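You operate a simulated robot arm through the tools that you are given. There is no shell and no other tool. Be economical: measure what you need, move in short steps, check, and stop when the job is done.

The job below is to be done with a simulated robot arm. You get a single attempt, and the scene is never put back.

JOB
Pump the spare wheel on the rack shelf to its label's pressure.
Fine: hose on and dial set before switching on; pump off, bleed by the yellow pump button, blue fitting to its holder.

It is judged by the outcome, as a careful person would: the job done as asked, and still so three seconds after it is handed in. It fails if anything else is knocked over, pushed out of place, dropped, spilled or broken.

ROBOT AND FRAMES
A 7-joint arm with a two-finger parallel gripper, fixed in place. Base frame: the origin is at the foot of the arm, x ahead of it, y to its left, z up. Units: mm, degrees, N and s.
With the tool pointing down near the work surface it reaches from about 240 to 680 mm from the base axis. Its first joint turns from -66.0 to 66.0 degrees. Payload 2.4 kg.
Tool frame: the origin (TCP) lies between the finger pads and is the grasp point; the fingertips stand 30 mm ahead of it; z points along the fingers, y is the line along which they close. Largest opening 94 mm; finger width 28, thickness 10; the body of the gripper, 50 by 96 mm, starts 55 mm behind the TCP.
Orientation is that of the tool frame in the base frame, as a unit quaternion [x, y, z, w]. With the fingers straight down and closing along the base's y, the tool's x points along the base's -x, its y along +y and its z along -z.

CONTROLS
- The arm moves only by the tool jog_arm. Its argument "targets" is a list that holds one entry, the list of rows, each a list of 7 numbers: the gripper command, from -1 (fully open) to 1 (shut), values between in proportion, then the shift along the tool's x, y, z in m, then the turn, a rotation vector about the tool's x, y, z in degrees. In form: [[[jaw, x, y, z, ax, ay, az], ...]]. A call has 1 to 10 rows; each row shifts and turns the commanded pose from where the row before left it, along the tool's axes as they then stand. A row lasts 0.2 s, in which the tool goes at most 50 mm and 8.6 degrees; a call with a longer step from one row to the next is refused whole, and so is a gripper value outside its range. Where a pose cannot be reached the arm comes as near as it can. A force on the tool above 70 N (or 10 N above the force at the start of the call, whichever is more), or a blocked arm, ends the call early, and 0.2 s more pass. The fingers move at their own pace (about 153 mm/s each) and stop on an object; they squeeze with about 32 N. The grip force told is the motor's: it shows also when the fingers shut on nothing. Time passes only in rows, and 0.2 s behind the last, so rows that do not move let the fingers close. The reply holds the time, the measured pose of the TCP, the force on the tool along the base axes, the opening and the grip force, in the units named above and with some noise, with the torque about the TCP (base axes, N m) and any sound that the robot's microphone picked up, and new pictures: "pictures" is both (left out), scene, wrist or none.
- Cameras (640 x 400 px; columns grow to the right, rows downward): "scene" is fixed at [30.3, 464.6, 1452.3]; the picture's right is [-0.82, -0.57, 0.00], its down [-0.28, 0.39, -0.88] and it looks along [0.50, -0.72, -0.48] (base axes); focal length 347 px, centre (320, 200). "wrist" rides on the gripper at [76, 14, -102] in the tool frame; the picture's right is [-0.18, 0.98, 0.00], its down [-0.75, -0.14, -0.64] and it looks along [-0.63, -0.12, 0.77] (tool axes); focal length 243 px, centre (320, 200). There is no depth. A picture from a camera that has moved, and an enlarged one, comes with that camera's place and axes in the base frame and with its lens.
- enlarge(camera, box): a new picture of the part [left, top, right, bottom] of that camera's present view, enlarged. The clock stands still meanwhile.
- close_job(): hands the job in; it is judged then, once.

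Go step by step. Nothing tells you positions but the pictures and the camera data: compare them with the known pose of the tool, close in by small moves and look again before you grip or let go. The budget is 120 turns and 200 pictures, counting those below and the enlarged ones. Unless the task says otherwise, let go and move clear before handing in, and close with one line.

The tools are called after "Call:" by a JSON object that holds its "name" and its "arguments". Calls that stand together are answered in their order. jog_arm: Moves the arm, as the interface text tells. Its arguments: {"type":"object","properties":{"targets":{"type":"array"},"pictures":{"type":"string","enum":["both","scene","wrist","none"]}},"required":["targets"]} The other tools are called the same way: enlarge (camera, box) takes an enlarged picture of a part of a camera's view; close_job () hands the job in.

At the start:

```text
time: 0.0
tcp_pos: [447.0, 73.2, 1219.9]
ee_rot: [0.0, 1.0, 0.0, 0.0]
ft_force: [-0.3, -0.1, 0.0]
moment: [-0.02, 0.02, -0.01]
opening: 94.0
gripper_force: 0.1
```

scene: 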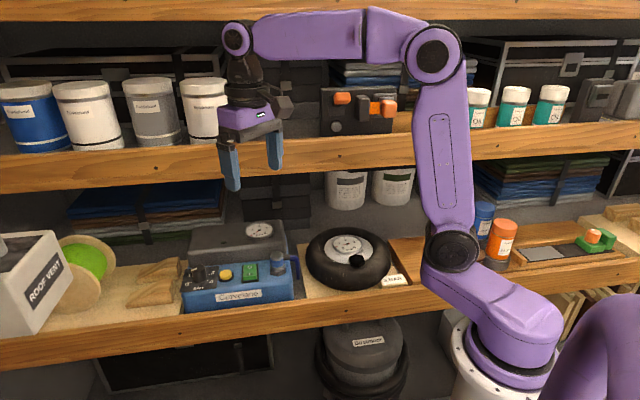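
wrist: 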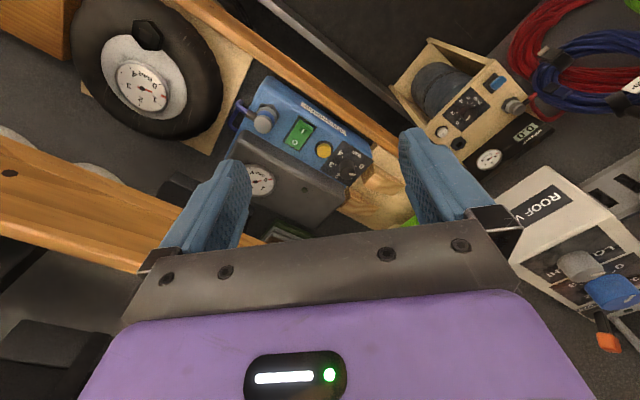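

I see a blue pump with a dial, yellow and green buttons, and the wheel beside it on the middle shelf. I'll look closer first.

Call:
{"name": "enlarge", "arguments": {"camera": "scene", "box": [170, 210, 310, 320]}}

Call:
{"name": "enlarge", "arguments": {"camera": "scene", "box": [290, 215, 430, 305]}}

Call:
{"name": "enlarge", "arguments": {"camera": "wrist", "box": [220, 60, 400, 220]}}

Call:
{"name": "enlarge", "arguments": {"camera": "wrist", "box": [60, 0, 240, 140]}}

```text
3.64 times, centred on (240, 265) of scene
camera zoom: at [30.3, 464.6, 1452.3], right [-0.82, -0.57, 0.0], down [-0.28, 0.39, -0.88], along [0.5, -0.72, -0.48], focal length 1261 px, centre (611, -36)
```

zoom: 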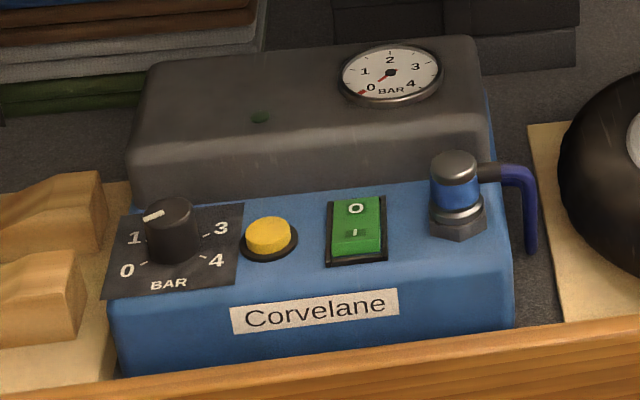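

```text
4.44 times, centred on (360, 260) of scene
camera zoom: at [30.3, 464.6, 1452.3], right [-0.82, -0.57, 0.0], down [-0.28, 0.39, -0.88], along [0.5, -0.72, -0.48], focal length 1541 px, centre (142, -67)
```

zoom: 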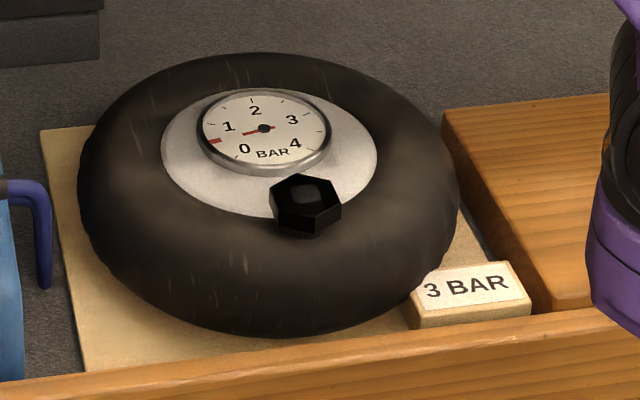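

```text
2.50 times, centred on (310, 140) of wrist
camera zoom: at [370.4, 89.1, 1323.4], right [0.18, 0.98, 0.0], down [0.75, -0.14, 0.64], along [0.63, -0.12, -0.77], focal length 606 px, centre (345, 350)
```

zoom: 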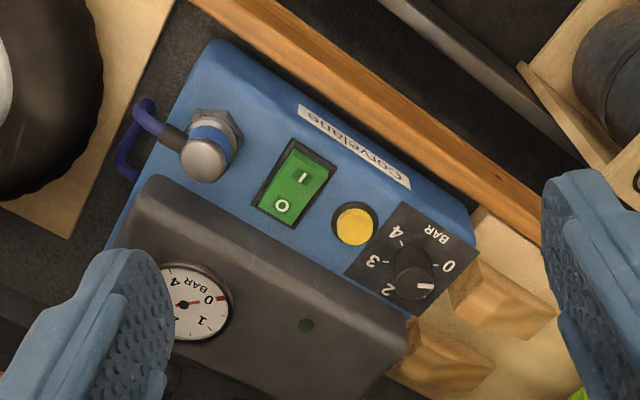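

```text
2.86 times, centred on (150, 70) of wrist
camera zoom: at [370.4, 89.1, 1323.4], right [0.18, 0.98, 0.0], down [0.75, -0.14, 0.64], along [0.63, -0.12, -0.77], focal length 693 px, centre (806, 571)
```

zoom: 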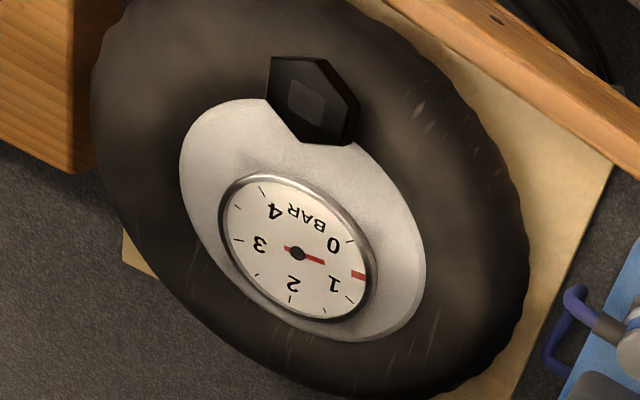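

The fitting (blue-ringed) sits on the pump at about (521,-47,910), the wheel valve is at about (365,-183,880), and the dial at about (668,86,880). The shelf runs at 45°, so I'll turn the tool -45° and hover above the fitting.

Call:
{"name": "jog_arm", "arguments": {"targets": [[[-1, -0.007, -0.012, 0.02, 0, 0, 0], [-1, -0.007, -0.012, 0.02, 0, 0, 0], [-1, -0.007, -0.012, 0.02, 0, 0, 0], [-1, -0.007, -0.012, 0.02, 0, 0, 0], [-1, 0, 0, 0.01, 0, 0, -7.5], [-1, 0, 0, 0.01, 0, 0, -7.5], [-1, 0, 0, 0.01, 0, 0, -7.5], [-1, 0, 0, 0.01, 0, 0, -7.5], [-1, 0, 0, 0.01, 0, 0, -7.5], [-1, 0, 0, 0.01, 0, 0, -7.5]]]}}

```text
time: 2.2
tcp_pos: [474.2, 25.0, 1078.1]
ee_rot: [-0.383, 0.924, 0.0, 0.0]
ft_force: [-0.4, -0.4, -0.6]
moment: [0.03, -0.01, 0.03]
opening: 94.0
gripper_force: 0.0
camera wrist: at [410.2, -17.0, 1183.1], right [-0.57, 0.82, 0.0], down [0.63, 0.43, 0.64], along [0.53, 0.36, -0.77], focal length 243 px, centre (320, 200)
```

scene: 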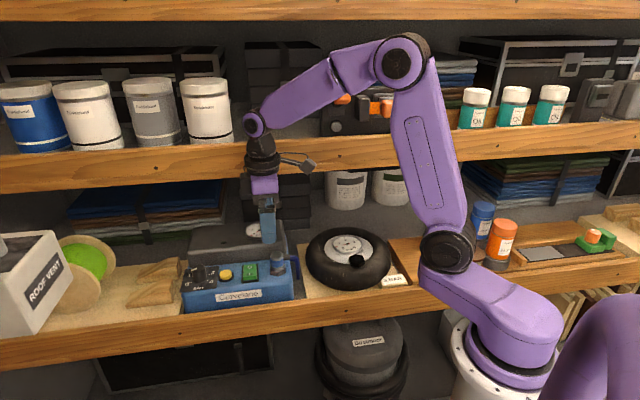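
wrist: 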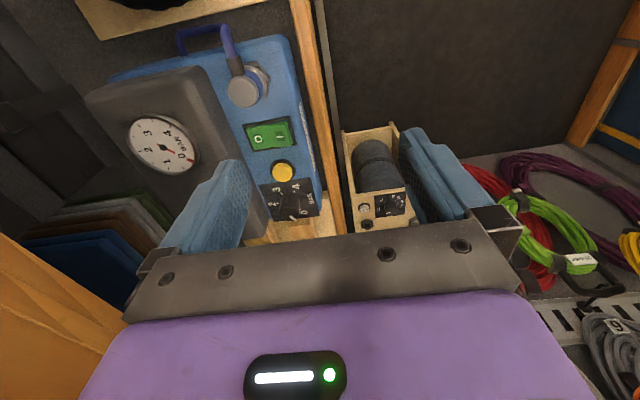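

The tool is now aligned with the shelf, and the fitting reads as about (521,-38). I'll hover above it and look again.

Call:
{"name": "jog_arm", "arguments": {"targets": [[[-1, 0.003, -0.02, 0.02, 0, 0, 0], [-1, 0.003, -0.02, 0.02, 0, 0, 0], [-1, 0.003, -0.02, 0.02, 0, 0, 0], [-1, 0.003, -0.018, 0.02, 0, 0, 0], [-1, 0, 0, 0, 0, 0, 0]]]}}

Call:
{"name": "enlarge", "arguments": {"camera": "wrist", "box": [200, 40, 440, 190]}}

Call:
{"name": "enlarge", "arguments": {"camera": "scene", "box": [210, 180, 350, 290]}}

```text
time: 3.4
tcp_pos: [518.9, -38.0, 1000.6]
ee_rot: [-0.383, 0.924, 0.0, 0.001]
ft_force: [0.8, 0.0, -0.1]
moment: [0.02, 0.0, -0.03]
opening: 94.0
gripper_force: 0.1
camera wrist: at [454.6, -80.4, 1104.8], right [-0.56, 0.83, 0.0], down [0.63, 0.43, 0.64], along [0.53, 0.36, -0.77], focal length 243 px, centre (320, 200)
```

scene: 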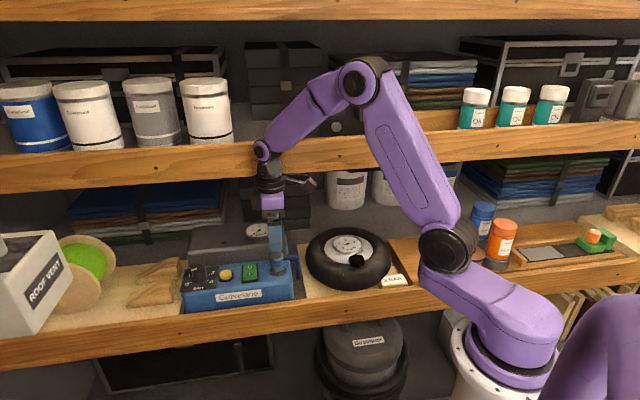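
wrist: 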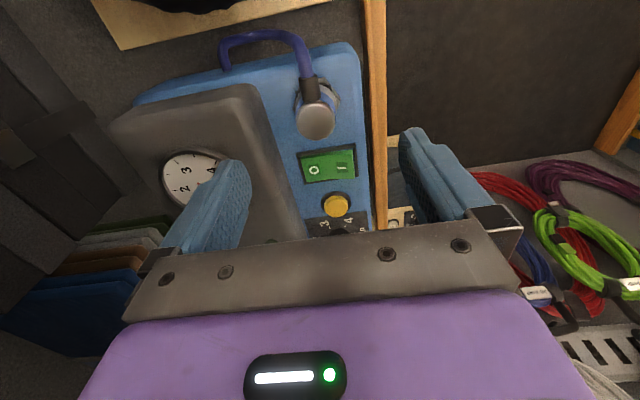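

```text
2.67 times, centred on (320, 115) of wrist
camera zoom: at [454.6, -80.4, 1104.8], right [-0.56, 0.83, 0.0], down [0.63, 0.43, 0.64], along [0.53, 0.36, -0.77], focal length 647 px, centre (320, 427)
```

zoom: 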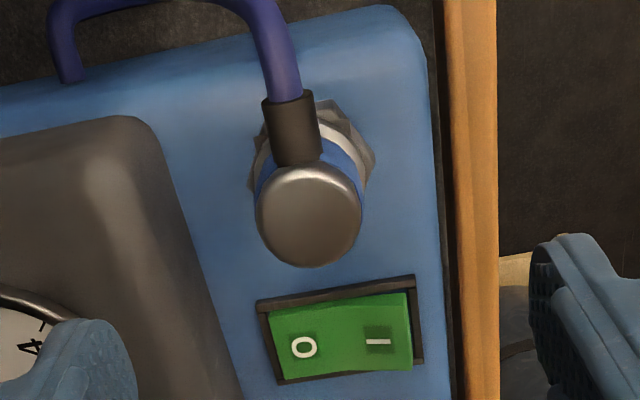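

```text
3.64 times, centred on (280, 235) of scene
camera zoom: at [30.3, 464.6, 1452.3], right [-0.82, -0.57, 0.0], down [-0.28, 0.39, -0.88], along [0.5, -0.72, -0.48], focal length 1261 px, centre (466, 73)
```

zoom: 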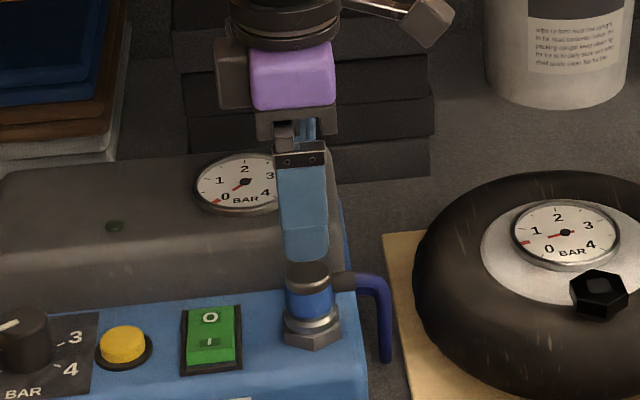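

The fitting's top is at about z 913 and 34 mm across. I'll use a partial opening of 60 mm to clear the hump behind it, then descend so the fingertips stay above the hex holder.

Call:
{"name": "jog_arm", "arguments": {"targets": [[[-0.28, 0.001, -0.003, 0, 0, 0, 0], [-0.28, 0, 0, 0.02, 0, 0, 0], [-0.28, 0, 0, 0.02, 0, 0, 0], [-0.28, 0, 0, 0.02, 0, 0, 0], [-0.28, 0, 0, 0.015, 0, 0, 0], [-0.28, 0, 0, 0, 0, 0, 0]]], "pictures": "none"}}

Call:
{"name": "enlarge", "arguments": {"camera": "wrist", "box": [200, 60, 440, 210]}}

Call:
{"name": "enlarge", "arguments": {"camera": "scene", "box": [240, 210, 320, 290]}}

```text
time: 4.8
tcp_pos: [522.5, -37.1, 924.5]
ee_rot: [-0.382, 0.924, 0.0, 0.0]
ft_force: [0.4, -0.2, -0.3]
moment: [0.02, 0.01, 0.06]
opening: 60.2
gripper_force: 0.1
```

```text
2.67 times, centred on (320, 135) of wrist
camera zoom: at [458.4, -80.9, 1028.7], right [-0.56, 0.83, 0.0], down [0.63, 0.43, 0.64], along [0.53, 0.36, -0.77], focal length 647 px, centre (320, 373)
```

zoom: 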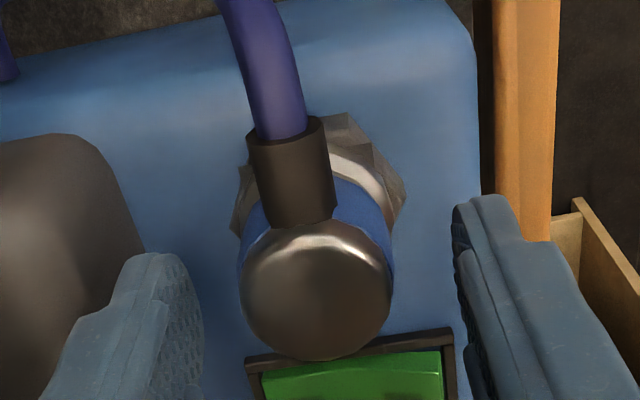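

```text
5.00 times, centred on (280, 250) of scene
camera zoom: at [30.3, 464.6, 1452.3], right [-0.82, -0.57, 0.0], down [-0.28, 0.39, -0.88], along [0.5, -0.72, -0.48], focal length 1734 px, centre (520, -50)
```

zoom: 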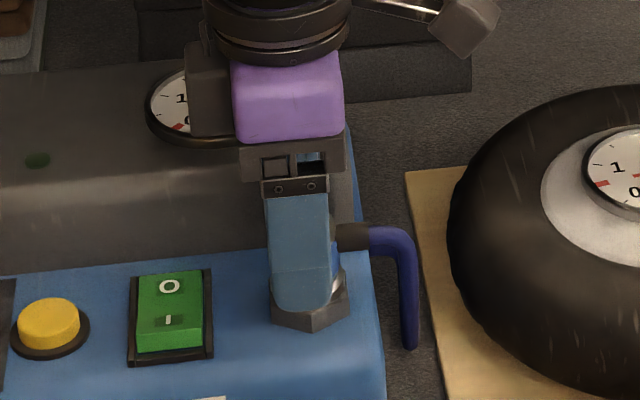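

The cap lies about 4.5 mm further along tool x, with the jaws otherwise centred. I'll shift, descend to z≈907 and close.

Call:
{"name": "jog_arm", "arguments": {"targets": [[[-0.28, 0.0045, -0.001, 0, 0, 0, 0], [-0.28, 0, 0, 0.009, 0, 0, 0], [-0.28, 0, 0, 0.008, 0, 0, 0], [-0.28, 0, 0, 0, 0, 0, 0], [1, 0, 0, 0, 0, 0, 0], [1, 0, 0, 0, 0, 0, 0]]], "pictures": "none"}}

Call:
{"name": "enlarge", "arguments": {"camera": "wrist", "box": [200, 60, 440, 210]}}

Call:
{"name": "enlarge", "arguments": {"camera": "scene", "box": [240, 210, 320, 290]}}

```text
time: 6.2
tcp_pos: [520.9, -42.1, 907.3]
ee_rot: [-0.382, 0.924, 0.0, 0.0]
ft_force: [-0.2, 1.3, 1.5]
moment: [0.06, 0.01, -0.02]
opening: 35.6
gripper_force: 32.1
heard: snap
```

```text
2.67 times, centred on (320, 135) of wrist
camera zoom: at [456.8, -85.4, 1011.7], right [-0.56, 0.83, 0.0], down [0.63, 0.43, 0.64], along [0.53, 0.36, -0.77], focal length 647 px, centre (320, 373)
```

zoom: 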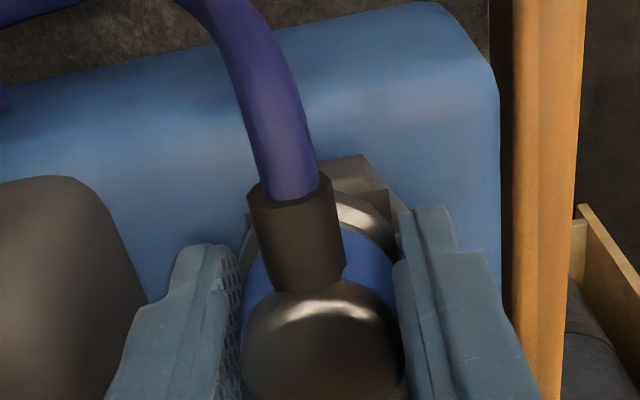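

```text
5.00 times, centred on (280, 250) of scene
camera zoom: at [30.2, 464.6, 1452.3], right [-0.82, -0.57, 0.0], down [-0.28, 0.39, -0.88], along [0.5, -0.72, -0.48], focal length 1734 px, centre (520, -50)
```

zoom: 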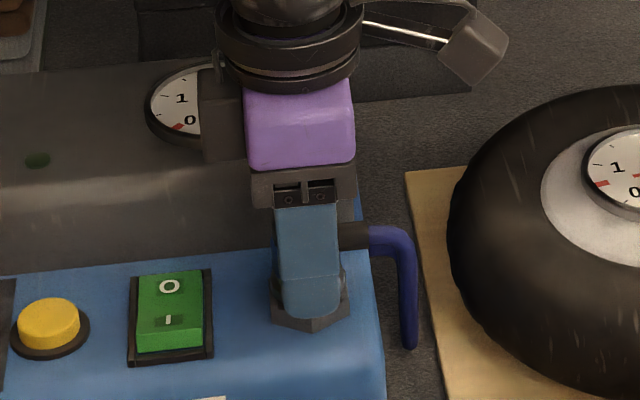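

The fitting is gripped at (521,-42,907), which I'll remember as the holder pose. Next I'll lift straight up.

Call:
{"name": "jog_arm", "arguments": {"targets": [[[1, 0, 0, -0.008, 0, 0, 0], [1, 0, 0, -0.012, 0, 0, 0], [1, 0, 0, -0.02, 0, 0, 0], [1, 0, 0, -0.02, 0, 0, 0], [1, 0, 0, 0, 0, 0, 0]]]}}

Call:
{"name": "enlarge", "arguments": {"camera": "scene", "box": [240, 190, 400, 290]}}

```text
time: 7.4
tcp_pos: [520.4, -44.4, 966.3]
ee_rot: [-0.383, 0.924, 0.0, 0.001]
ft_force: [-0.4, 0.2, -1.4]
moment: [0.0, 0.01, 0.0]
opening: 30.9
gripper_force: 32.4
camera wrist: at [456.6, -86.5, 1070.0], right [-0.56, 0.83, 0.0], down [0.63, 0.43, 0.64], along [0.53, 0.36, -0.77], focal length 243 px, centre (320, 200)
```

scene: 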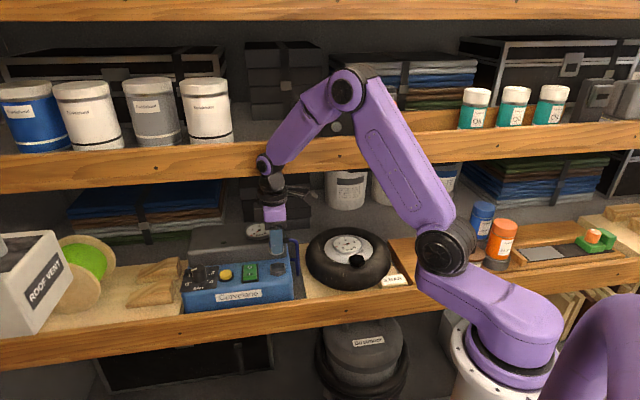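
wrist: 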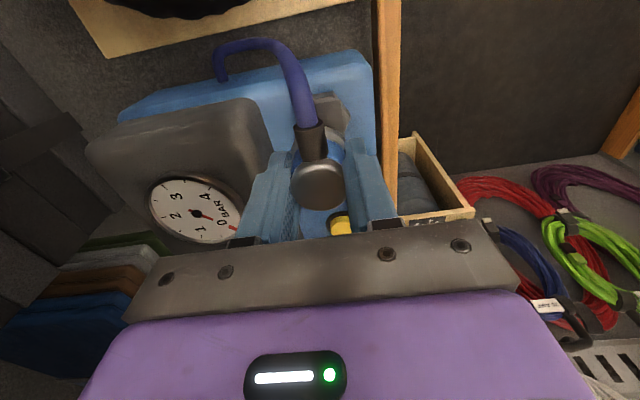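

```text
4.00 times, centred on (320, 240) of scene
camera zoom: at [30.3, 464.6, 1452.3], right [-0.82, -0.57, 0.0], down [-0.28, 0.39, -0.88], along [0.5, -0.72, -0.48], focal length 1387 px, centre (320, 40)
```

zoom: 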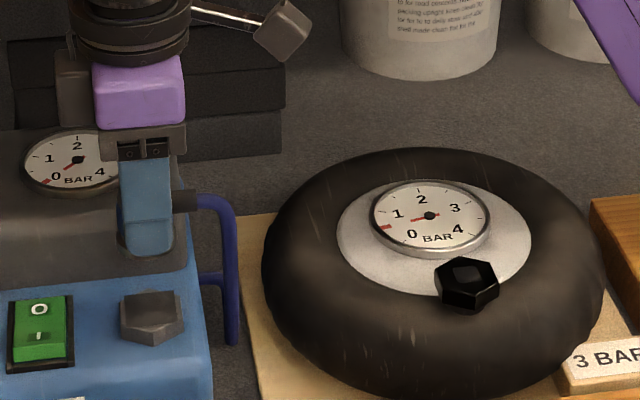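

The fitting came off cleanly, leaving the bare hex holder. I'll carry it along the shelf toward the wheel valve, staying high.

Call:
{"name": "jog_arm", "arguments": {"targets": [[[1, 0, 0, -0.015, 0, 0, 0], [1, 0.02, 0.001, 0, 0, 0, 0], [1, 0.02, 0.001, 0, 0, 0, 0], [1, 0.02, 0.002, 0, 0, 0, 0], [1, 0.02, 0.002, 0, 0, 0, 0], [1, 0.02, 0.002, 0, 0, 0, 0], [1, 0.02, 0.002, 0, 0, 0, 0], [1, 0.02, 0.001, 0, 0, 0, 0], [1, 0.02, 0.001, 0, 0, 0, 0], [1, 0, 0, 0, 0, 0, 0]]]}}

Call:
{"name": "enlarge", "arguments": {"camera": "scene", "box": [260, 190, 420, 290]}}

Call:
{"name": "enlarge", "arguments": {"camera": "wrist", "box": [200, 0, 440, 200]}}

```text
time: 9.6
tcp_pos: [397.4, -149.7, 982.8]
ee_rot: [-0.383, 0.924, 0.0, 0.0]
ft_force: [-0.2, -0.3, -0.6]
moment: [0.02, 0.0, -0.01]
opening: 30.7
gripper_force: 31.8
camera wrist: at [333.4, -192.4, 1087.4], right [-0.56, 0.83, 0.0], down [0.63, 0.43, 0.64], along [0.53, 0.36, -0.77], focal length 243 px, centre (320, 200)
```

scene: 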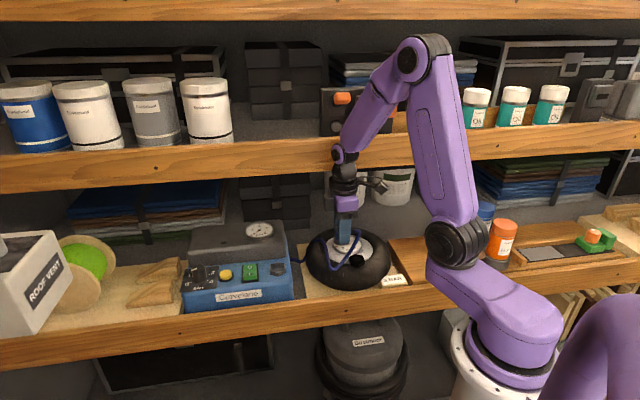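
wrist: 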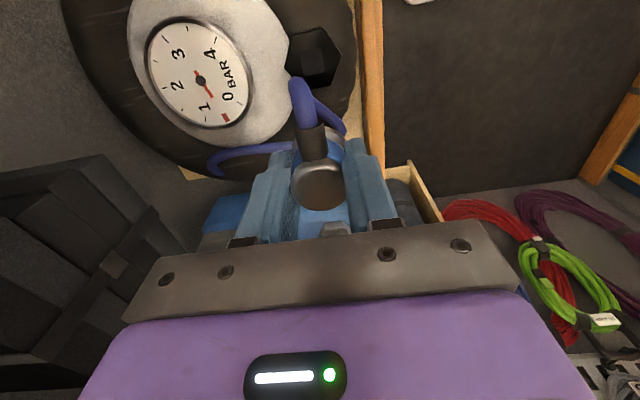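

```text
4.00 times, centred on (340, 240) of scene
camera zoom: at [30.3, 464.6, 1452.3], right [-0.82, -0.57, 0.0], down [-0.28, 0.39, -0.88], along [0.5, -0.72, -0.48], focal length 1387 px, centre (240, 40)
```

zoom: 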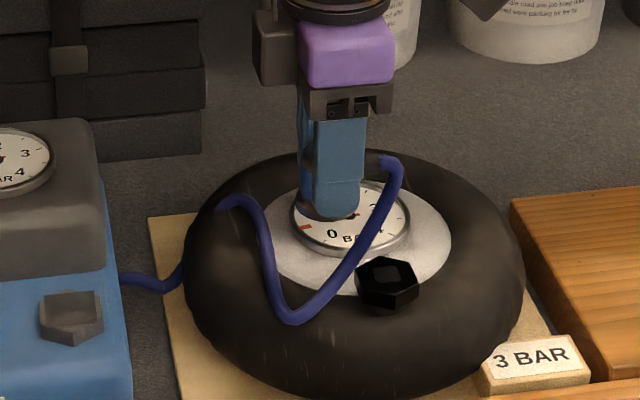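

```text
2.00 times, centred on (320, 100) of wrist
camera zoom: at [333.4, -192.4, 1087.4], right [-0.56, 0.83, 0.0], down [0.63, 0.43, 0.64], along [0.53, 0.36, -0.77], focal length 485 px, centre (320, 400)
```

zoom: 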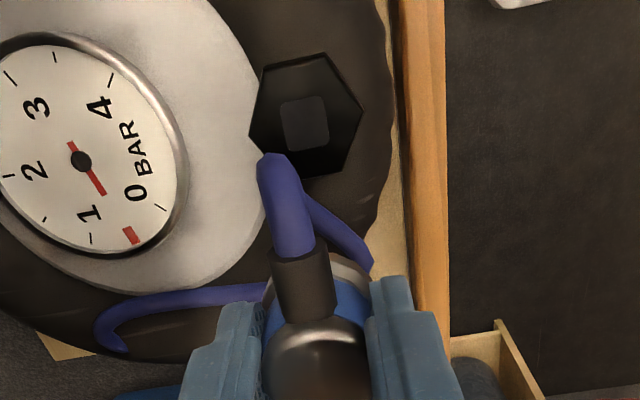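

The fitting slipped about 7 mm lower in the fingers, which gives fingertip clearance. The valve is a vertical hex at about (367,-178,881), so I'll move above it and check alignment.

Call:
{"name": "jog_arm", "arguments": {"targets": [[[1, 0.02, 0.001, 0, 0, 0, 0], [1, 0.02, 0.0005, 0, 0, 0, 0], [1, 0, 0, 0.015, 0, 0, 0], [1, 0, 0, 0, 0, 0, 0]]], "pictures": "none"}}

Call:
{"name": "enlarge", "arguments": {"camera": "scene", "box": [310, 200, 410, 280]}}

Call:
{"name": "enlarge", "arguments": {"camera": "wrist", "box": [200, 20, 440, 220]}}

```text
time: 10.6
tcp_pos: [366.8, -177.7, 967.0]
ee_rot: [-0.382, 0.924, 0.0, 0.0]
ft_force: [0.5, -0.7, -0.1]
moment: [-0.01, 0.0, 0.0]
opening: 30.5
gripper_force: 32.2
```

```text
5.00 times, centred on (360, 240) of scene
camera zoom: at [30.3, 464.6, 1452.3], right [-0.82, -0.57, 0.0], down [-0.28, 0.39, -0.88], along [0.5, -0.72, -0.48], focal length 1734 px, centre (120, 0)
```

zoom: 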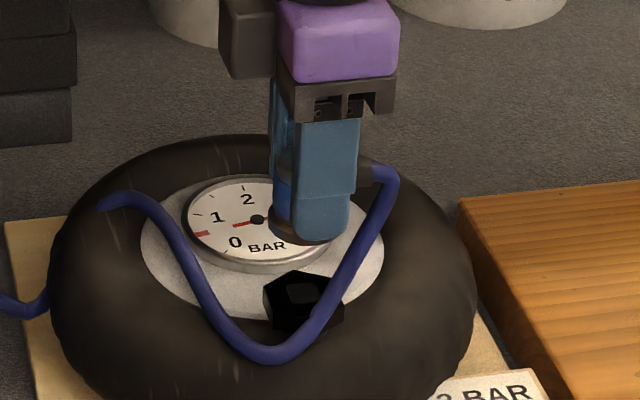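

```text
2.00 times, centred on (320, 120) of wrist
camera zoom: at [303.7, -219.9, 1072.2], right [-0.56, 0.83, 0.0], down [0.63, 0.43, 0.64], along [0.53, 0.36, -0.77], focal length 485 px, centre (320, 360)
```

zoom: 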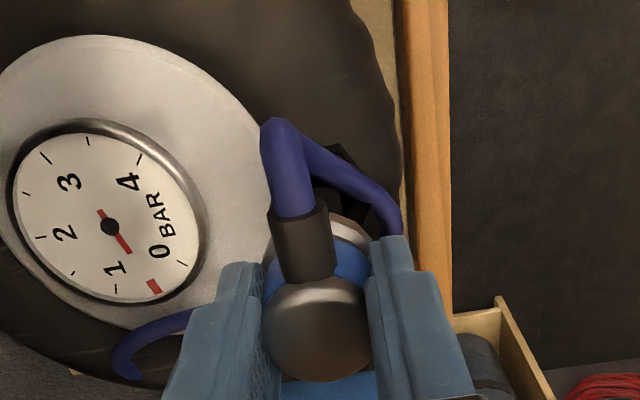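

The valve is partly hidden behind the hose, so I'll enlarge tightly to confirm alignment.

Call:
{"name": "enlarge", "arguments": {"camera": "wrist", "box": [290, 70, 410, 170]}}

Call:
{"name": "enlarge", "arguments": {"camera": "scene", "box": [350, 230, 390, 270]}}

```text
4.00 times, centred on (350, 120) of wrist
camera zoom: at [303.7, -219.9, 1072.2], right [-0.56, 0.83, 0.0], down [0.63, 0.43, 0.64], along [0.53, 0.36, -0.77], focal length 970 px, centre (200, 520)
```

zoom: 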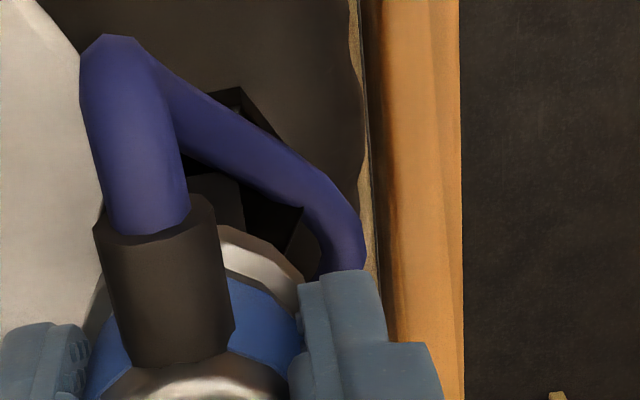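

```text
10.00 times, centred on (370, 250) of scene
camera zoom: at [30.3, 464.6, 1452.3], right [-0.82, -0.57, 0.0], down [-0.28, 0.39, -0.88], along [0.5, -0.72, -0.48], focal length 3467 px, centre (-180, -300)
```

zoom: 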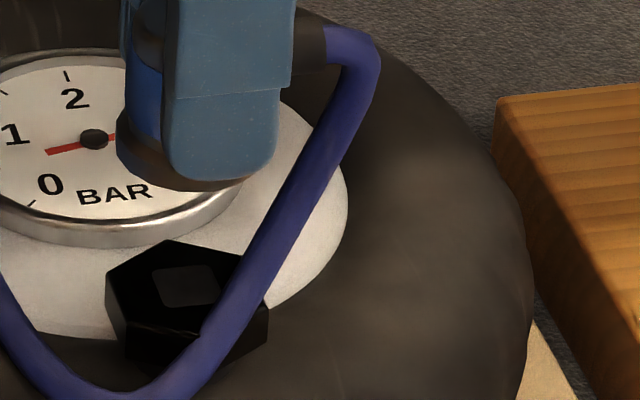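

Alignment looks within a few mm. I'll descend to about 12 mm above the valve and check again.

Call:
{"name": "jog_arm", "arguments": {"targets": [[[1, 0.001, 0.0015, 0.008, 0, 0, 0], [1, 0, 0, 0.01, 0, 0, 0], [1, 0, 0, 0.01, 0, 0, 0], [1, 0, 0, 0, 0, 0, 0]]], "pictures": "none"}}

Call:
{"name": "enlarge", "arguments": {"camera": "wrist", "box": [270, 70, 390, 170]}}

Call:
{"name": "enlarge", "arguments": {"camera": "scene", "box": [340, 230, 400, 280]}}

```text
time: 11.6
tcp_pos: [368.2, -177.2, 940.9]
ee_rot: [-0.382, 0.924, 0.0, 0.0]
ft_force: [0.1, -0.4, -0.6]
moment: [-0.02, -0.02, 0.01]
opening: 30.7
gripper_force: 32.4
```

```text
4.00 times, centred on (330, 120) of wrist
camera zoom: at [304.0, -219.0, 1044.5], right [-0.56, 0.83, 0.0], down [0.63, 0.43, 0.64], along [0.53, 0.36, -0.77], focal length 970 px, centre (280, 520)
```

zoom: 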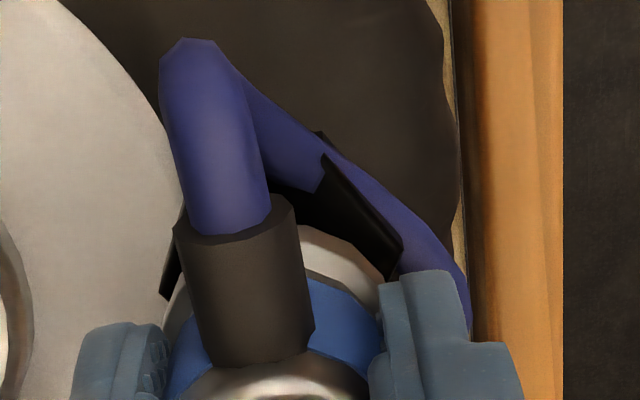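

```text
8.00 times, centred on (370, 255) of scene
camera zoom: at [30.3, 464.6, 1452.3], right [-0.82, -0.57, 0.0], down [-0.28, 0.39, -0.88], along [0.5, -0.72, -0.48], focal length 2774 px, centre (-80, -240)
```

zoom: 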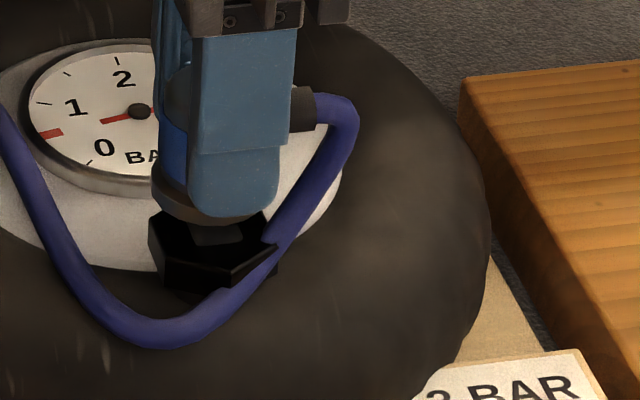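

The lateral alignment is within about 2 mm. I'll make a tiny correction and lower gently onto the valve.

Call:
{"name": "jog_arm", "arguments": {"targets": [[[1, 0.0015, 0.001, 0.004, 0, 0, 0], [1, 0, 0, 0.004, 0, 0, 0], [1, 0, 0, 0.003, 0, 0, 0], [1, 0, 0, 0.003, 0, 0, 0], [1, 0, 0, 0.002, 0, 0, 0]]], "pictures": "none"}}

Call:
{"name": "enlarge", "arguments": {"camera": "wrist", "box": [270, 70, 390, 170]}}

Call:
{"name": "enlarge", "arguments": {"camera": "scene", "box": [340, 230, 400, 280]}}

```text
time: 12.8
tcp_pos: [365.6, -177.7, 923.3]
ee_rot: [-0.383, 0.924, -0.001, 0.0]
ft_force: [-0.8, -2.7, 4.6]
moment: [-0.08, -0.01, -0.02]
opening: 30.9
gripper_force: 31.9
```

```text
4.00 times, centred on (330, 120) of wrist
camera zoom: at [301.5, -220.0, 1027.9], right [-0.56, 0.83, 0.0], down [0.63, 0.43, 0.64], along [0.53, 0.36, -0.77], focal length 970 px, centre (280, 520)
```

zoom: 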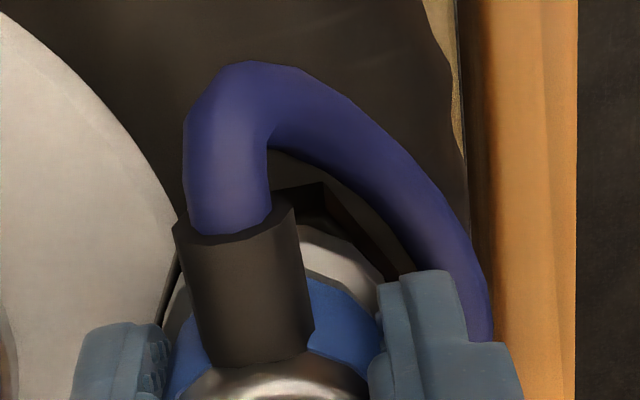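

```text
8.00 times, centred on (370, 255) of scene
camera zoom: at [30.2, 464.5, 1452.3], right [-0.82, -0.57, 0.0], down [-0.28, 0.39, -0.88], along [0.5, -0.72, -0.48], focal length 2774 px, centre (-80, -240)
```

zoom: 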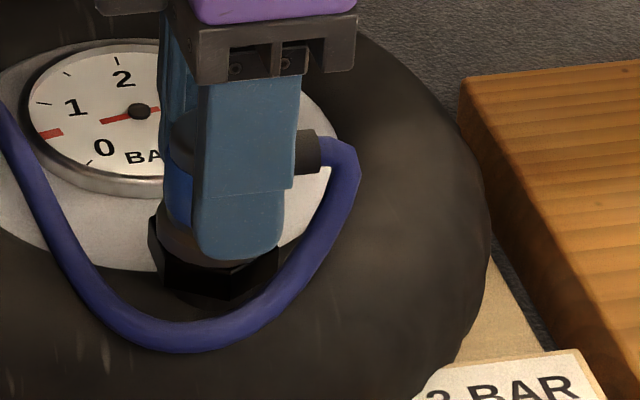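

Contact has begun and the alignment looks good. I'll press down in small steps and listen for a click.

Call:
{"name": "jog_arm", "arguments": {"targets": [[[1, 0, 0, 0.002, 0, 0, 0], [1, 0, 0, 0.002, 0, 0, 0], [1, 0, 0, 0.002, 0, 0, 0]]], "pictures": "none"}}

```text
time: 13.3
tcp_pos: [365.3, -177.0, 922.9]
ee_rot: [-0.383, 0.924, -0.001, 0.002]
ft_force: [-6.0, 3.4, 21.4]
moment: [0.1, 0.21, 0.0]
opening: 30.9
gripper_force: 32.1
stopped in row 2: the force on the tool passed its limit at 78 N (the readings are from after the stop); the commanded pose is now the measured one
```

It reached a firm stop at z≈923, about the expected seated height, but with no click. I'll look before deciding.

Call:
{"name": "enlarge", "arguments": {"camera": "wrist", "box": [270, 70, 390, 170]}}

Call:
{"name": "enlarge", "arguments": {"camera": "scene", "box": [345, 240, 385, 270]}}

```text
4.00 times, centred on (330, 120) of wrist
camera zoom: at [301.4, -219.8, 1027.5], right [-0.56, 0.83, 0.0], down [0.63, 0.43, 0.64], along [0.53, 0.36, -0.77], focal length 970 px, centre (280, 520)
```

zoom: 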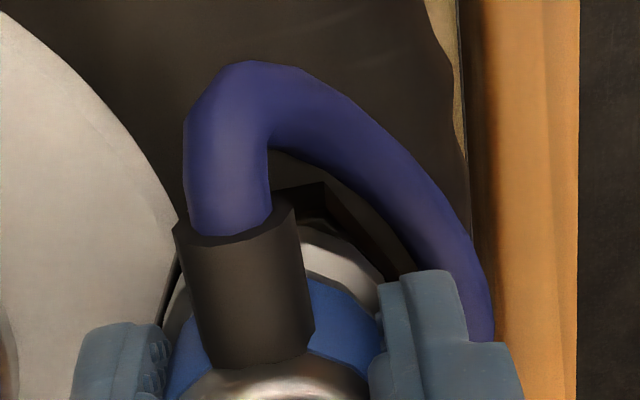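

```text
13.33 times, centred on (365, 255) of scene
camera zoom: at [29.8, 464.8, 1452.2], right [-0.82, -0.57, 0.0], down [-0.28, 0.39, -0.88], along [0.5, -0.72, -0.48], focal length 4623 px, centre (-280, -533)
```

zoom: 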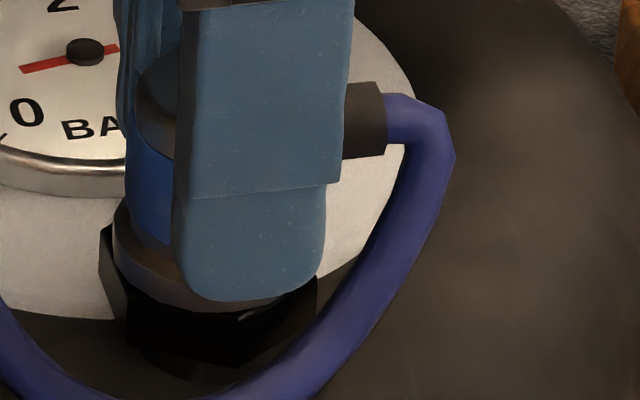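

The stack height matches how it sat in its holder, and squeezing is probably what unlatches it. I'll open slightly while still pressed and listen for the latch.

Call:
{"name": "jog_arm", "arguments": {"targets": [[[0.25, 0, 0, 0, 0, 0, 0], [0.1, 0, 0, 0, 0, 0, 0]]], "pictures": "none"}}

Call:
{"name": "enlarge", "arguments": {"camera": "wrist", "box": [240, 70, 400, 200]}}

Call:
{"name": "enlarge", "arguments": {"camera": "scene", "box": [345, 240, 385, 270]}}

```text
time: 13.9
tcp_pos: [366.6, -178.2, 922.0]
ee_rot: [-0.383, 0.924, -0.002, 0.002]
ft_force: [-0.4, 0.1, 0.0]
moment: [-0.04, 0.03, 0.01]
opening: 42.2
gripper_force: 0.1
```

```text
3.08 times, centred on (320, 135) of wrist
camera zoom: at [302.0, -220.0, 1026.7], right [-0.56, 0.83, 0.0], down [0.63, 0.43, 0.64], along [0.53, 0.36, -0.77], focal length 746 px, centre (320, 400)
```

zoom: 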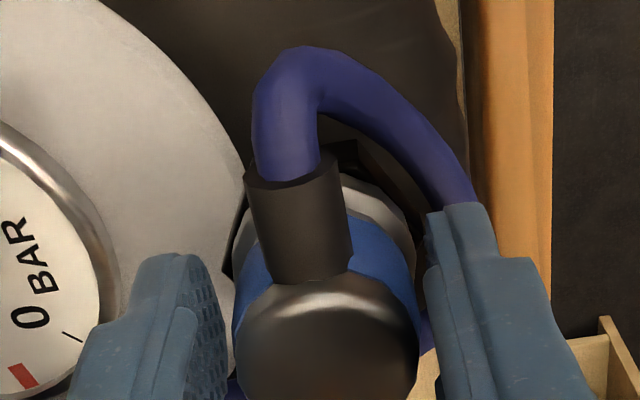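

```text
13.33 times, centred on (365, 255) of scene
camera zoom: at [30.3, 464.6, 1452.3], right [-0.82, -0.57, 0.0], down [-0.28, 0.39, -0.88], along [0.5, -0.72, -0.48], focal length 4623 px, centre (-280, -533)
```

zoom: 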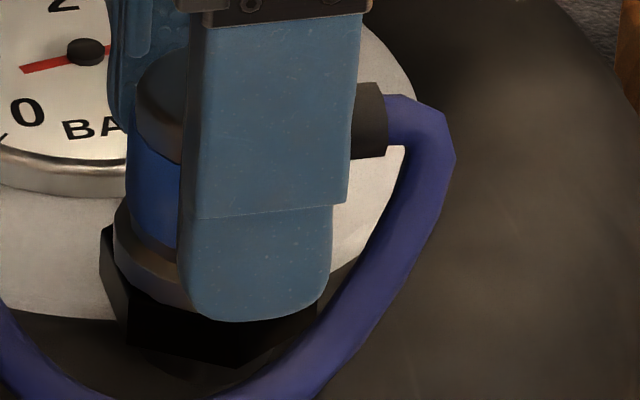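

The fitting stands upright, but I don't know whether it's latched. I'll re-grip the body at the same height and tug gently to test it.

Call:
{"name": "jog_arm", "arguments": {"targets": [[[1, 0, 0, 0, 0, 0, 0], [1, 0, 0, 0, 0, 0, 0], [1, 0, 0, -0.001, 0, 0, 0], [1, 0, 0, -0.001, 0, 0, 0], [1, 0, 0, -0.001, 0, 0, 0]]], "pictures": "none"}}

Call:
{"name": "enlarge", "arguments": {"camera": "scene", "box": [345, 240, 385, 270]}}

```text
time: 15.1
tcp_pos: [366.7, -177.0, 928.3]
ee_rot: [-0.381, 0.925, -0.001, 0.001]
ft_force: [0.2, -0.7, -0.8]
moment: [-0.04, 0.0, 0.0]
opening: 31.2
gripper_force: 32.2
```

```text
13.33 times, centred on (365, 255) of scene
camera zoom: at [30.3, 464.6, 1452.3], right [-0.82, -0.57, 0.0], down [-0.28, 0.39, -0.88], along [0.5, -0.72, -0.48], focal length 4623 px, centre (-280, -533)
```

zoom: 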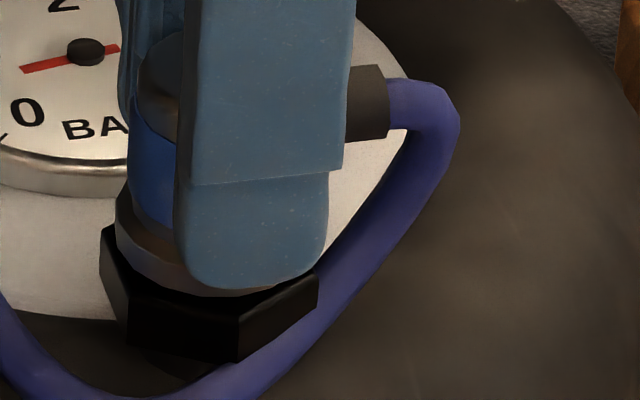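

It lifted freely, so it wasn't latched. I'll nudge by 1 mm in x and press again more gradually.

Call:
{"name": "jog_arm", "arguments": {"targets": [[[1, 0.001, 0, 0.002, 0, 0, 0], [1, 0, 0, 0.001, 0, 0, 0], [1, 0, 0, 0.001, 0, 0, 0], [1, 0, 0, 0.001, 0, 0, 0], [1, 0, 0, 0, 0, 0, 0]]], "pictures": "none"}}

```text
time: 16.3
tcp_pos: [366.6, -177.2, 923.9]
ee_rot: [-0.383, 0.924, -0.003, 0.001]
ft_force: [-6.4, 3.5, 47.6]
moment: [0.24, 0.18, -0.01]
opening: 31.3
gripper_force: 31.8
```

Pressing gives 48 N with a side force toward the lip (tool +y), so the fitting should go a little that way. I'll ease off, shift in +y in small steps under light pressure, then press.

Call:
{"name": "jog_arm", "arguments": {"targets": [[[1, 0, 0.001, -0.001, 0, 0, 0], [1, 0, 0.001, 0, 0, 0, 0], [1, 0, 0, 0.001, 0, 0, 0], [1, 0, 0, 0, 0, 0, 0]]], "pictures": "none"}}

```text
time: 17.3
tcp_pos: [367.0, -177.9, 921.9]
ee_rot: [-0.382, 0.924, -0.004, 0.003]
ft_force: [-0.5, -12.1, 39.3]
moment: [-0.28, 0.1, 0.05]
opening: 31.9
gripper_force: 32.4
```

The force direction changed and it sits a little lower. I'll look closely.

Call:
{"name": "enlarge", "arguments": {"camera": "wrist", "box": [250, 70, 400, 200]}}

Call:
{"name": "enlarge", "arguments": {"camera": "scene", "box": [345, 240, 385, 270]}}

```text
3.08 times, centred on (325, 135) of wrist
camera zoom: at [300.7, -219.8, 1025.5], right [-0.56, 0.83, -0.01], down [0.63, 0.43, 0.65], along [0.54, 0.36, -0.76], focal length 746 px, centre (305, 400)
```

zoom: 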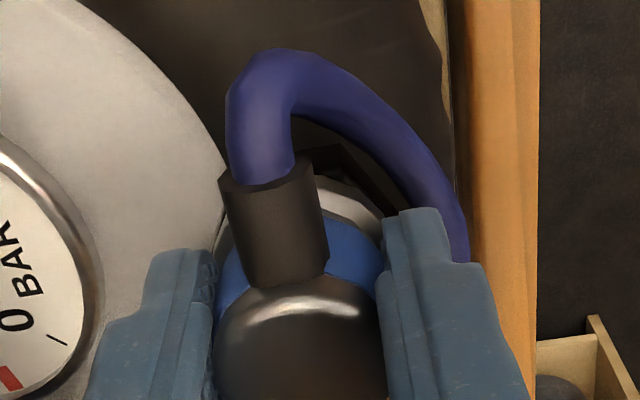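

```text
13.33 times, centred on (365, 255) of scene
camera zoom: at [29.7, 464.5, 1452.3], right [-0.82, -0.57, 0.0], down [-0.28, 0.39, -0.88], along [0.5, -0.72, -0.48], focal length 4623 px, centre (-280, -533)
```

zoom: 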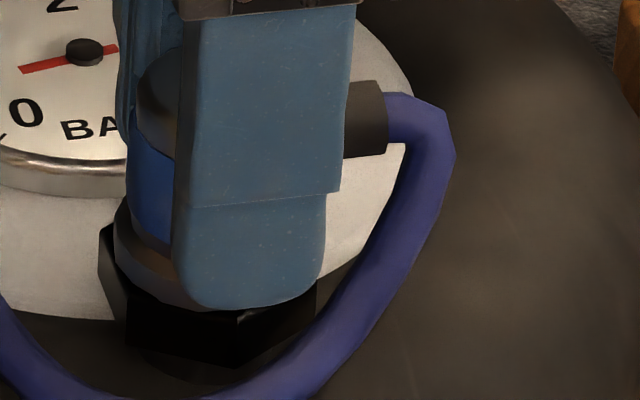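

The fitting is within about 1.5 mm of the hex axis, needing a bit more tool +x and back in y. I'll lift slightly, correct, and press again.

Call:
{"name": "jog_arm", "arguments": {"targets": [[[1, 0, 0, -0.003, 0, 0, 0], [1, 0.0015, -0.002, 0, 0, 0, 0], [1, 0, 0, 0, 0, 0, 0], [1, 0, 0, 0.002, 0, 0, 0], [1, 0, 0, 0.001, 0, 0, 0], [1, 0, 0, 0.001, 0, 0, 0], [1, 0, 0, 0, 0, 0, 0]]], "pictures": "none"}}

Call:
{"name": "enlarge", "arguments": {"camera": "scene", "box": [345, 240, 385, 270]}}

```text
time: 18.9
tcp_pos: [363.3, -179.3, 920.2]
ee_rot: [-0.382, 0.924, -0.002, 0.002]
ft_force: [-7.7, 9.7, 49.4]
moment: [0.56, 0.37, 0.05]
opening: 33.0
gripper_force: 32.5
```

```text
13.33 times, centred on (365, 255) of scene
camera zoom: at [29.5, 465.1, 1452.1], right [-0.82, -0.57, 0.0], down [-0.28, 0.39, -0.88], along [0.5, -0.72, -0.48], focal length 4623 px, centre (-280, -533)
```

zoom: 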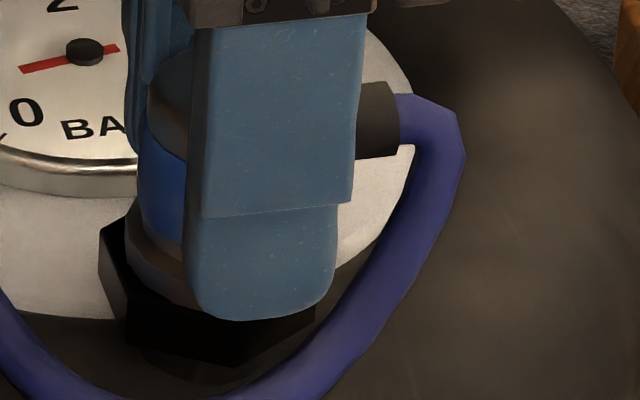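

Still no latch. The black hex may have an obstruction, or may be a cap, so I'll lift away and inspect it closely.

Call:
{"name": "jog_arm", "arguments": {"targets": [[[1, 0, 0, -0.01, 0, 0, 0], [1, 0, 0, -0.02, 0, 0, 0], [1, 0, 0, -0.02, 0, 0, 0], [1, -0.02, 0, 0, 0, 0, 0], [1, -0.02, 0, 0, 0, 0, 0], [1, -0.01, 0, 0, 0, 0, 0], [1, 0, 0, 0, 0, 0, 0]]]}}

Call:
{"name": "enlarge", "arguments": {"camera": "wrist", "box": [250, 0, 410, 120]}}

Call:
{"name": "enlarge", "arguments": {"camera": "scene", "box": [340, 240, 380, 270]}}

Call:
{"name": "enlarge", "arguments": {"camera": "scene", "box": [260, 250, 300, 280]}}

```text
time: 20.5
tcp_pos: [400.8, -144.5, 968.3]
ee_rot: [-0.381, 0.924, -0.001, 0.001]
ft_force: [1.0, -0.3, -0.6]
moment: [-0.02, -0.02, -0.03]
opening: 30.7
gripper_force: 31.7
camera wrist: at [336.1, -186.2, 1073.5], right [-0.56, 0.83, 0.0], down [0.63, 0.43, 0.64], along [0.53, 0.36, -0.77], focal length 243 px, centre (320, 200)
```

scene: 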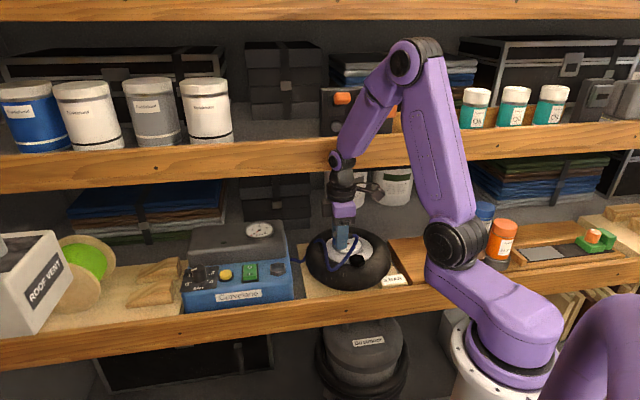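
wrist: 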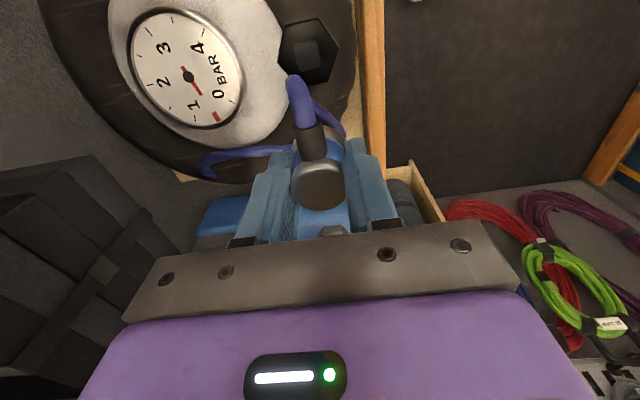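

```text
3.33 times, centred on (330, 60) of wrist
camera zoom: at [336.1, -186.2, 1073.5], right [-0.56, 0.83, 0.0], down [0.63, 0.43, 0.64], along [0.53, 0.36, -0.77], focal length 809 px, centre (287, 667)
```

zoom: 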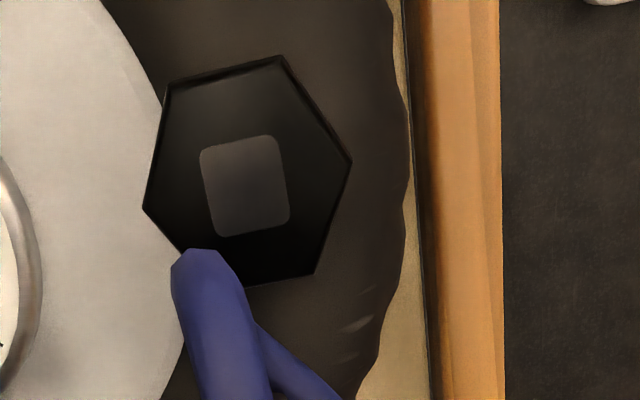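

```text
13.33 times, centred on (360, 255) of scene
camera zoom: at [30.3, 464.6, 1452.3], right [-0.82, -0.57, 0.0], down [-0.28, 0.39, -0.88], along [0.5, -0.72, -0.48], focal length 4623 px, centre (-213, -533)
```

zoom: 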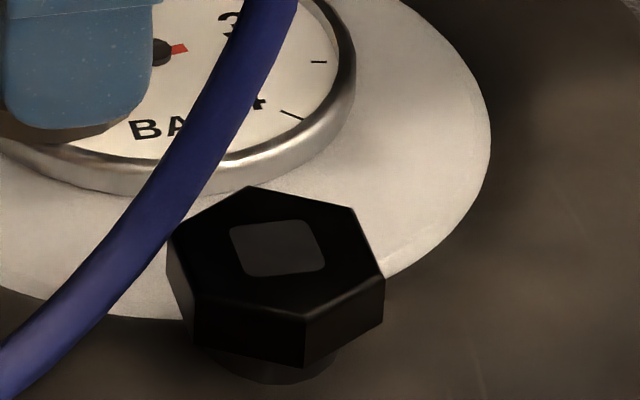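

```text
13.33 times, centred on (280, 265) of scene
camera zoom: at [30.3, 464.6, 1452.3], right [-0.82, -0.57, 0.0], down [-0.28, 0.39, -0.88], along [0.5, -0.72, -0.48], focal length 4623 px, centre (853, -667)
```

zoom: 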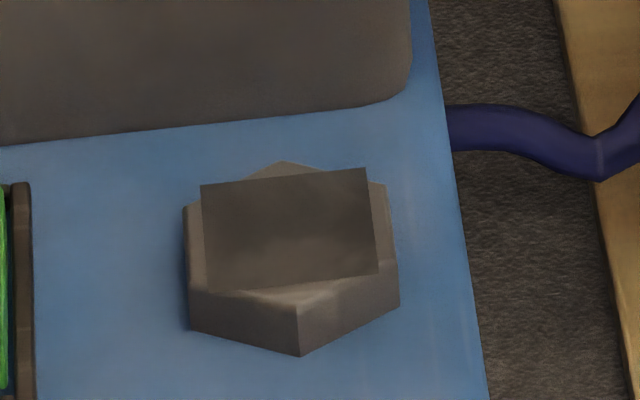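

The black hex is solid on top with a thinner stem beneath, so it looks like a valve cap that must come off first. I'll park the fitting back in its holder to free the gripper, which also tests how docking feels.

Call:
{"name": "jog_arm", "arguments": {"targets": [[[1, 0, 0, -0.015, 0, 0, 0], [1, -0.02, -0.002, 0, 0, 0, 0], [1, -0.02, -0.002, 0, 0, 0, 0], [1, -0.02, -0.002, 0, 0, 0, 0], [1, -0.02, -0.002, 0, 0, 0, 0], [1, -0.02, -0.002, 0, 0, 0, 0], [1, -0.02, -0.001, 0, 0, 0, 0], [1, -0.02, -0.001, 0, 0, 0, 0], [1, -0.017, -0.001, 0, 0, 0, 0], [1, 0, 0, 0, 0, 0, 0]]], "pictures": "none"}}

Call:
{"name": "enlarge", "arguments": {"camera": "scene", "box": [240, 210, 320, 280]}}

Call:
{"name": "enlarge", "arguments": {"camera": "wrist", "box": [250, 50, 410, 200]}}

```text
time: 22.7
tcp_pos: [519.5, -41.3, 984.8]
ee_rot: [-0.383, 0.924, 0.0, 0.001]
ft_force: [-0.8, 0.3, -0.1]
moment: [-0.02, 0.02, 0.0]
opening: 30.5
gripper_force: 31.8
```

```text
5.71 times, centred on (280, 245) of scene
camera zoom: at [30.3, 464.6, 1452.3], right [-0.82, -0.57, 0.0], down [-0.28, 0.39, -0.88], along [0.5, -0.72, -0.48], focal length 1981 px, centre (549, -57)
```

zoom: 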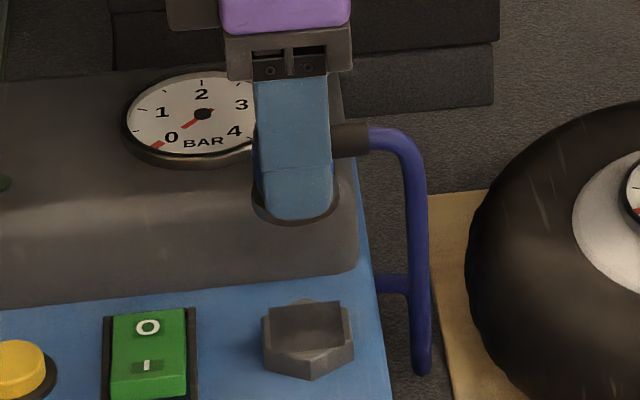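

```text
2.67 times, centred on (330, 125) of wrist
camera zoom: at [455.7, -83.5, 1088.4], right [-0.56, 0.83, 0.0], down [0.63, 0.43, 0.64], along [0.53, 0.36, -0.77], focal length 647 px, centre (293, 400)
```

zoom: 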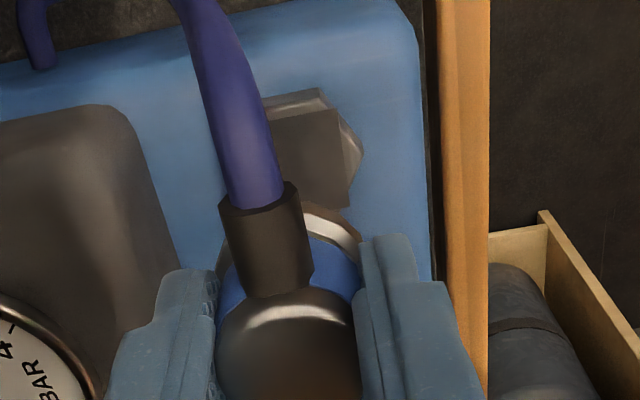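

It's well aligned above the holder. I'll descend and dock gently, listening for a click.

Call:
{"name": "jog_arm", "arguments": {"targets": [[[1, 0, 0, 0.02, 0, 0, 0], [1, 0, 0, 0.02, 0, 0, 0], [1, 0, 0, 0.015, 0, 0, 0], [1, 0, 0, 0.006, 0, 0, 0], [1, 0, 0, 0, 0, 0, 0]]], "pictures": "none"}}

Call:
{"name": "enlarge", "arguments": {"camera": "scene", "box": [250, 230, 310, 280]}}

Call:
{"name": "enlarge", "arguments": {"camera": "wrist", "box": [250, 50, 410, 200]}}

```text
time: 23.9
tcp_pos: [521.9, -42.3, 924.5]
ee_rot: [-0.382, 0.924, -0.002, 0.002]
ft_force: [0.4, 0.1, -0.2]
moment: [0.02, -0.03, 0.01]
opening: 30.8
gripper_force: 31.8
```

```text
8.00 times, centred on (280, 255) of scene
camera zoom: at [30.3, 464.6, 1452.3], right [-0.82, -0.57, 0.0], down [-0.28, 0.39, -0.88], along [0.5, -0.72, -0.48], focal length 2774 px, centre (640, -240)
```

zoom: 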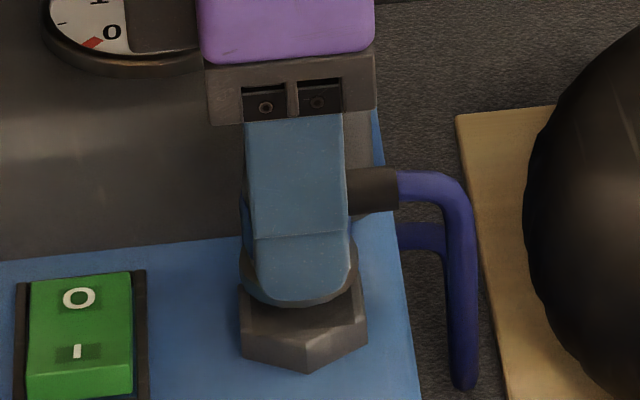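

```text
2.67 times, centred on (330, 125) of wrist
camera zoom: at [456.2, -85.0, 1029.0], right [-0.56, 0.83, 0.0], down [0.63, 0.43, 0.64], along [0.53, 0.36, -0.77], focal length 647 px, centre (293, 400)
```

zoom: 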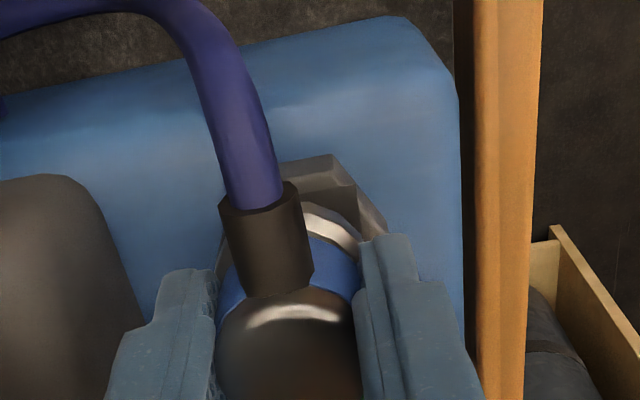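

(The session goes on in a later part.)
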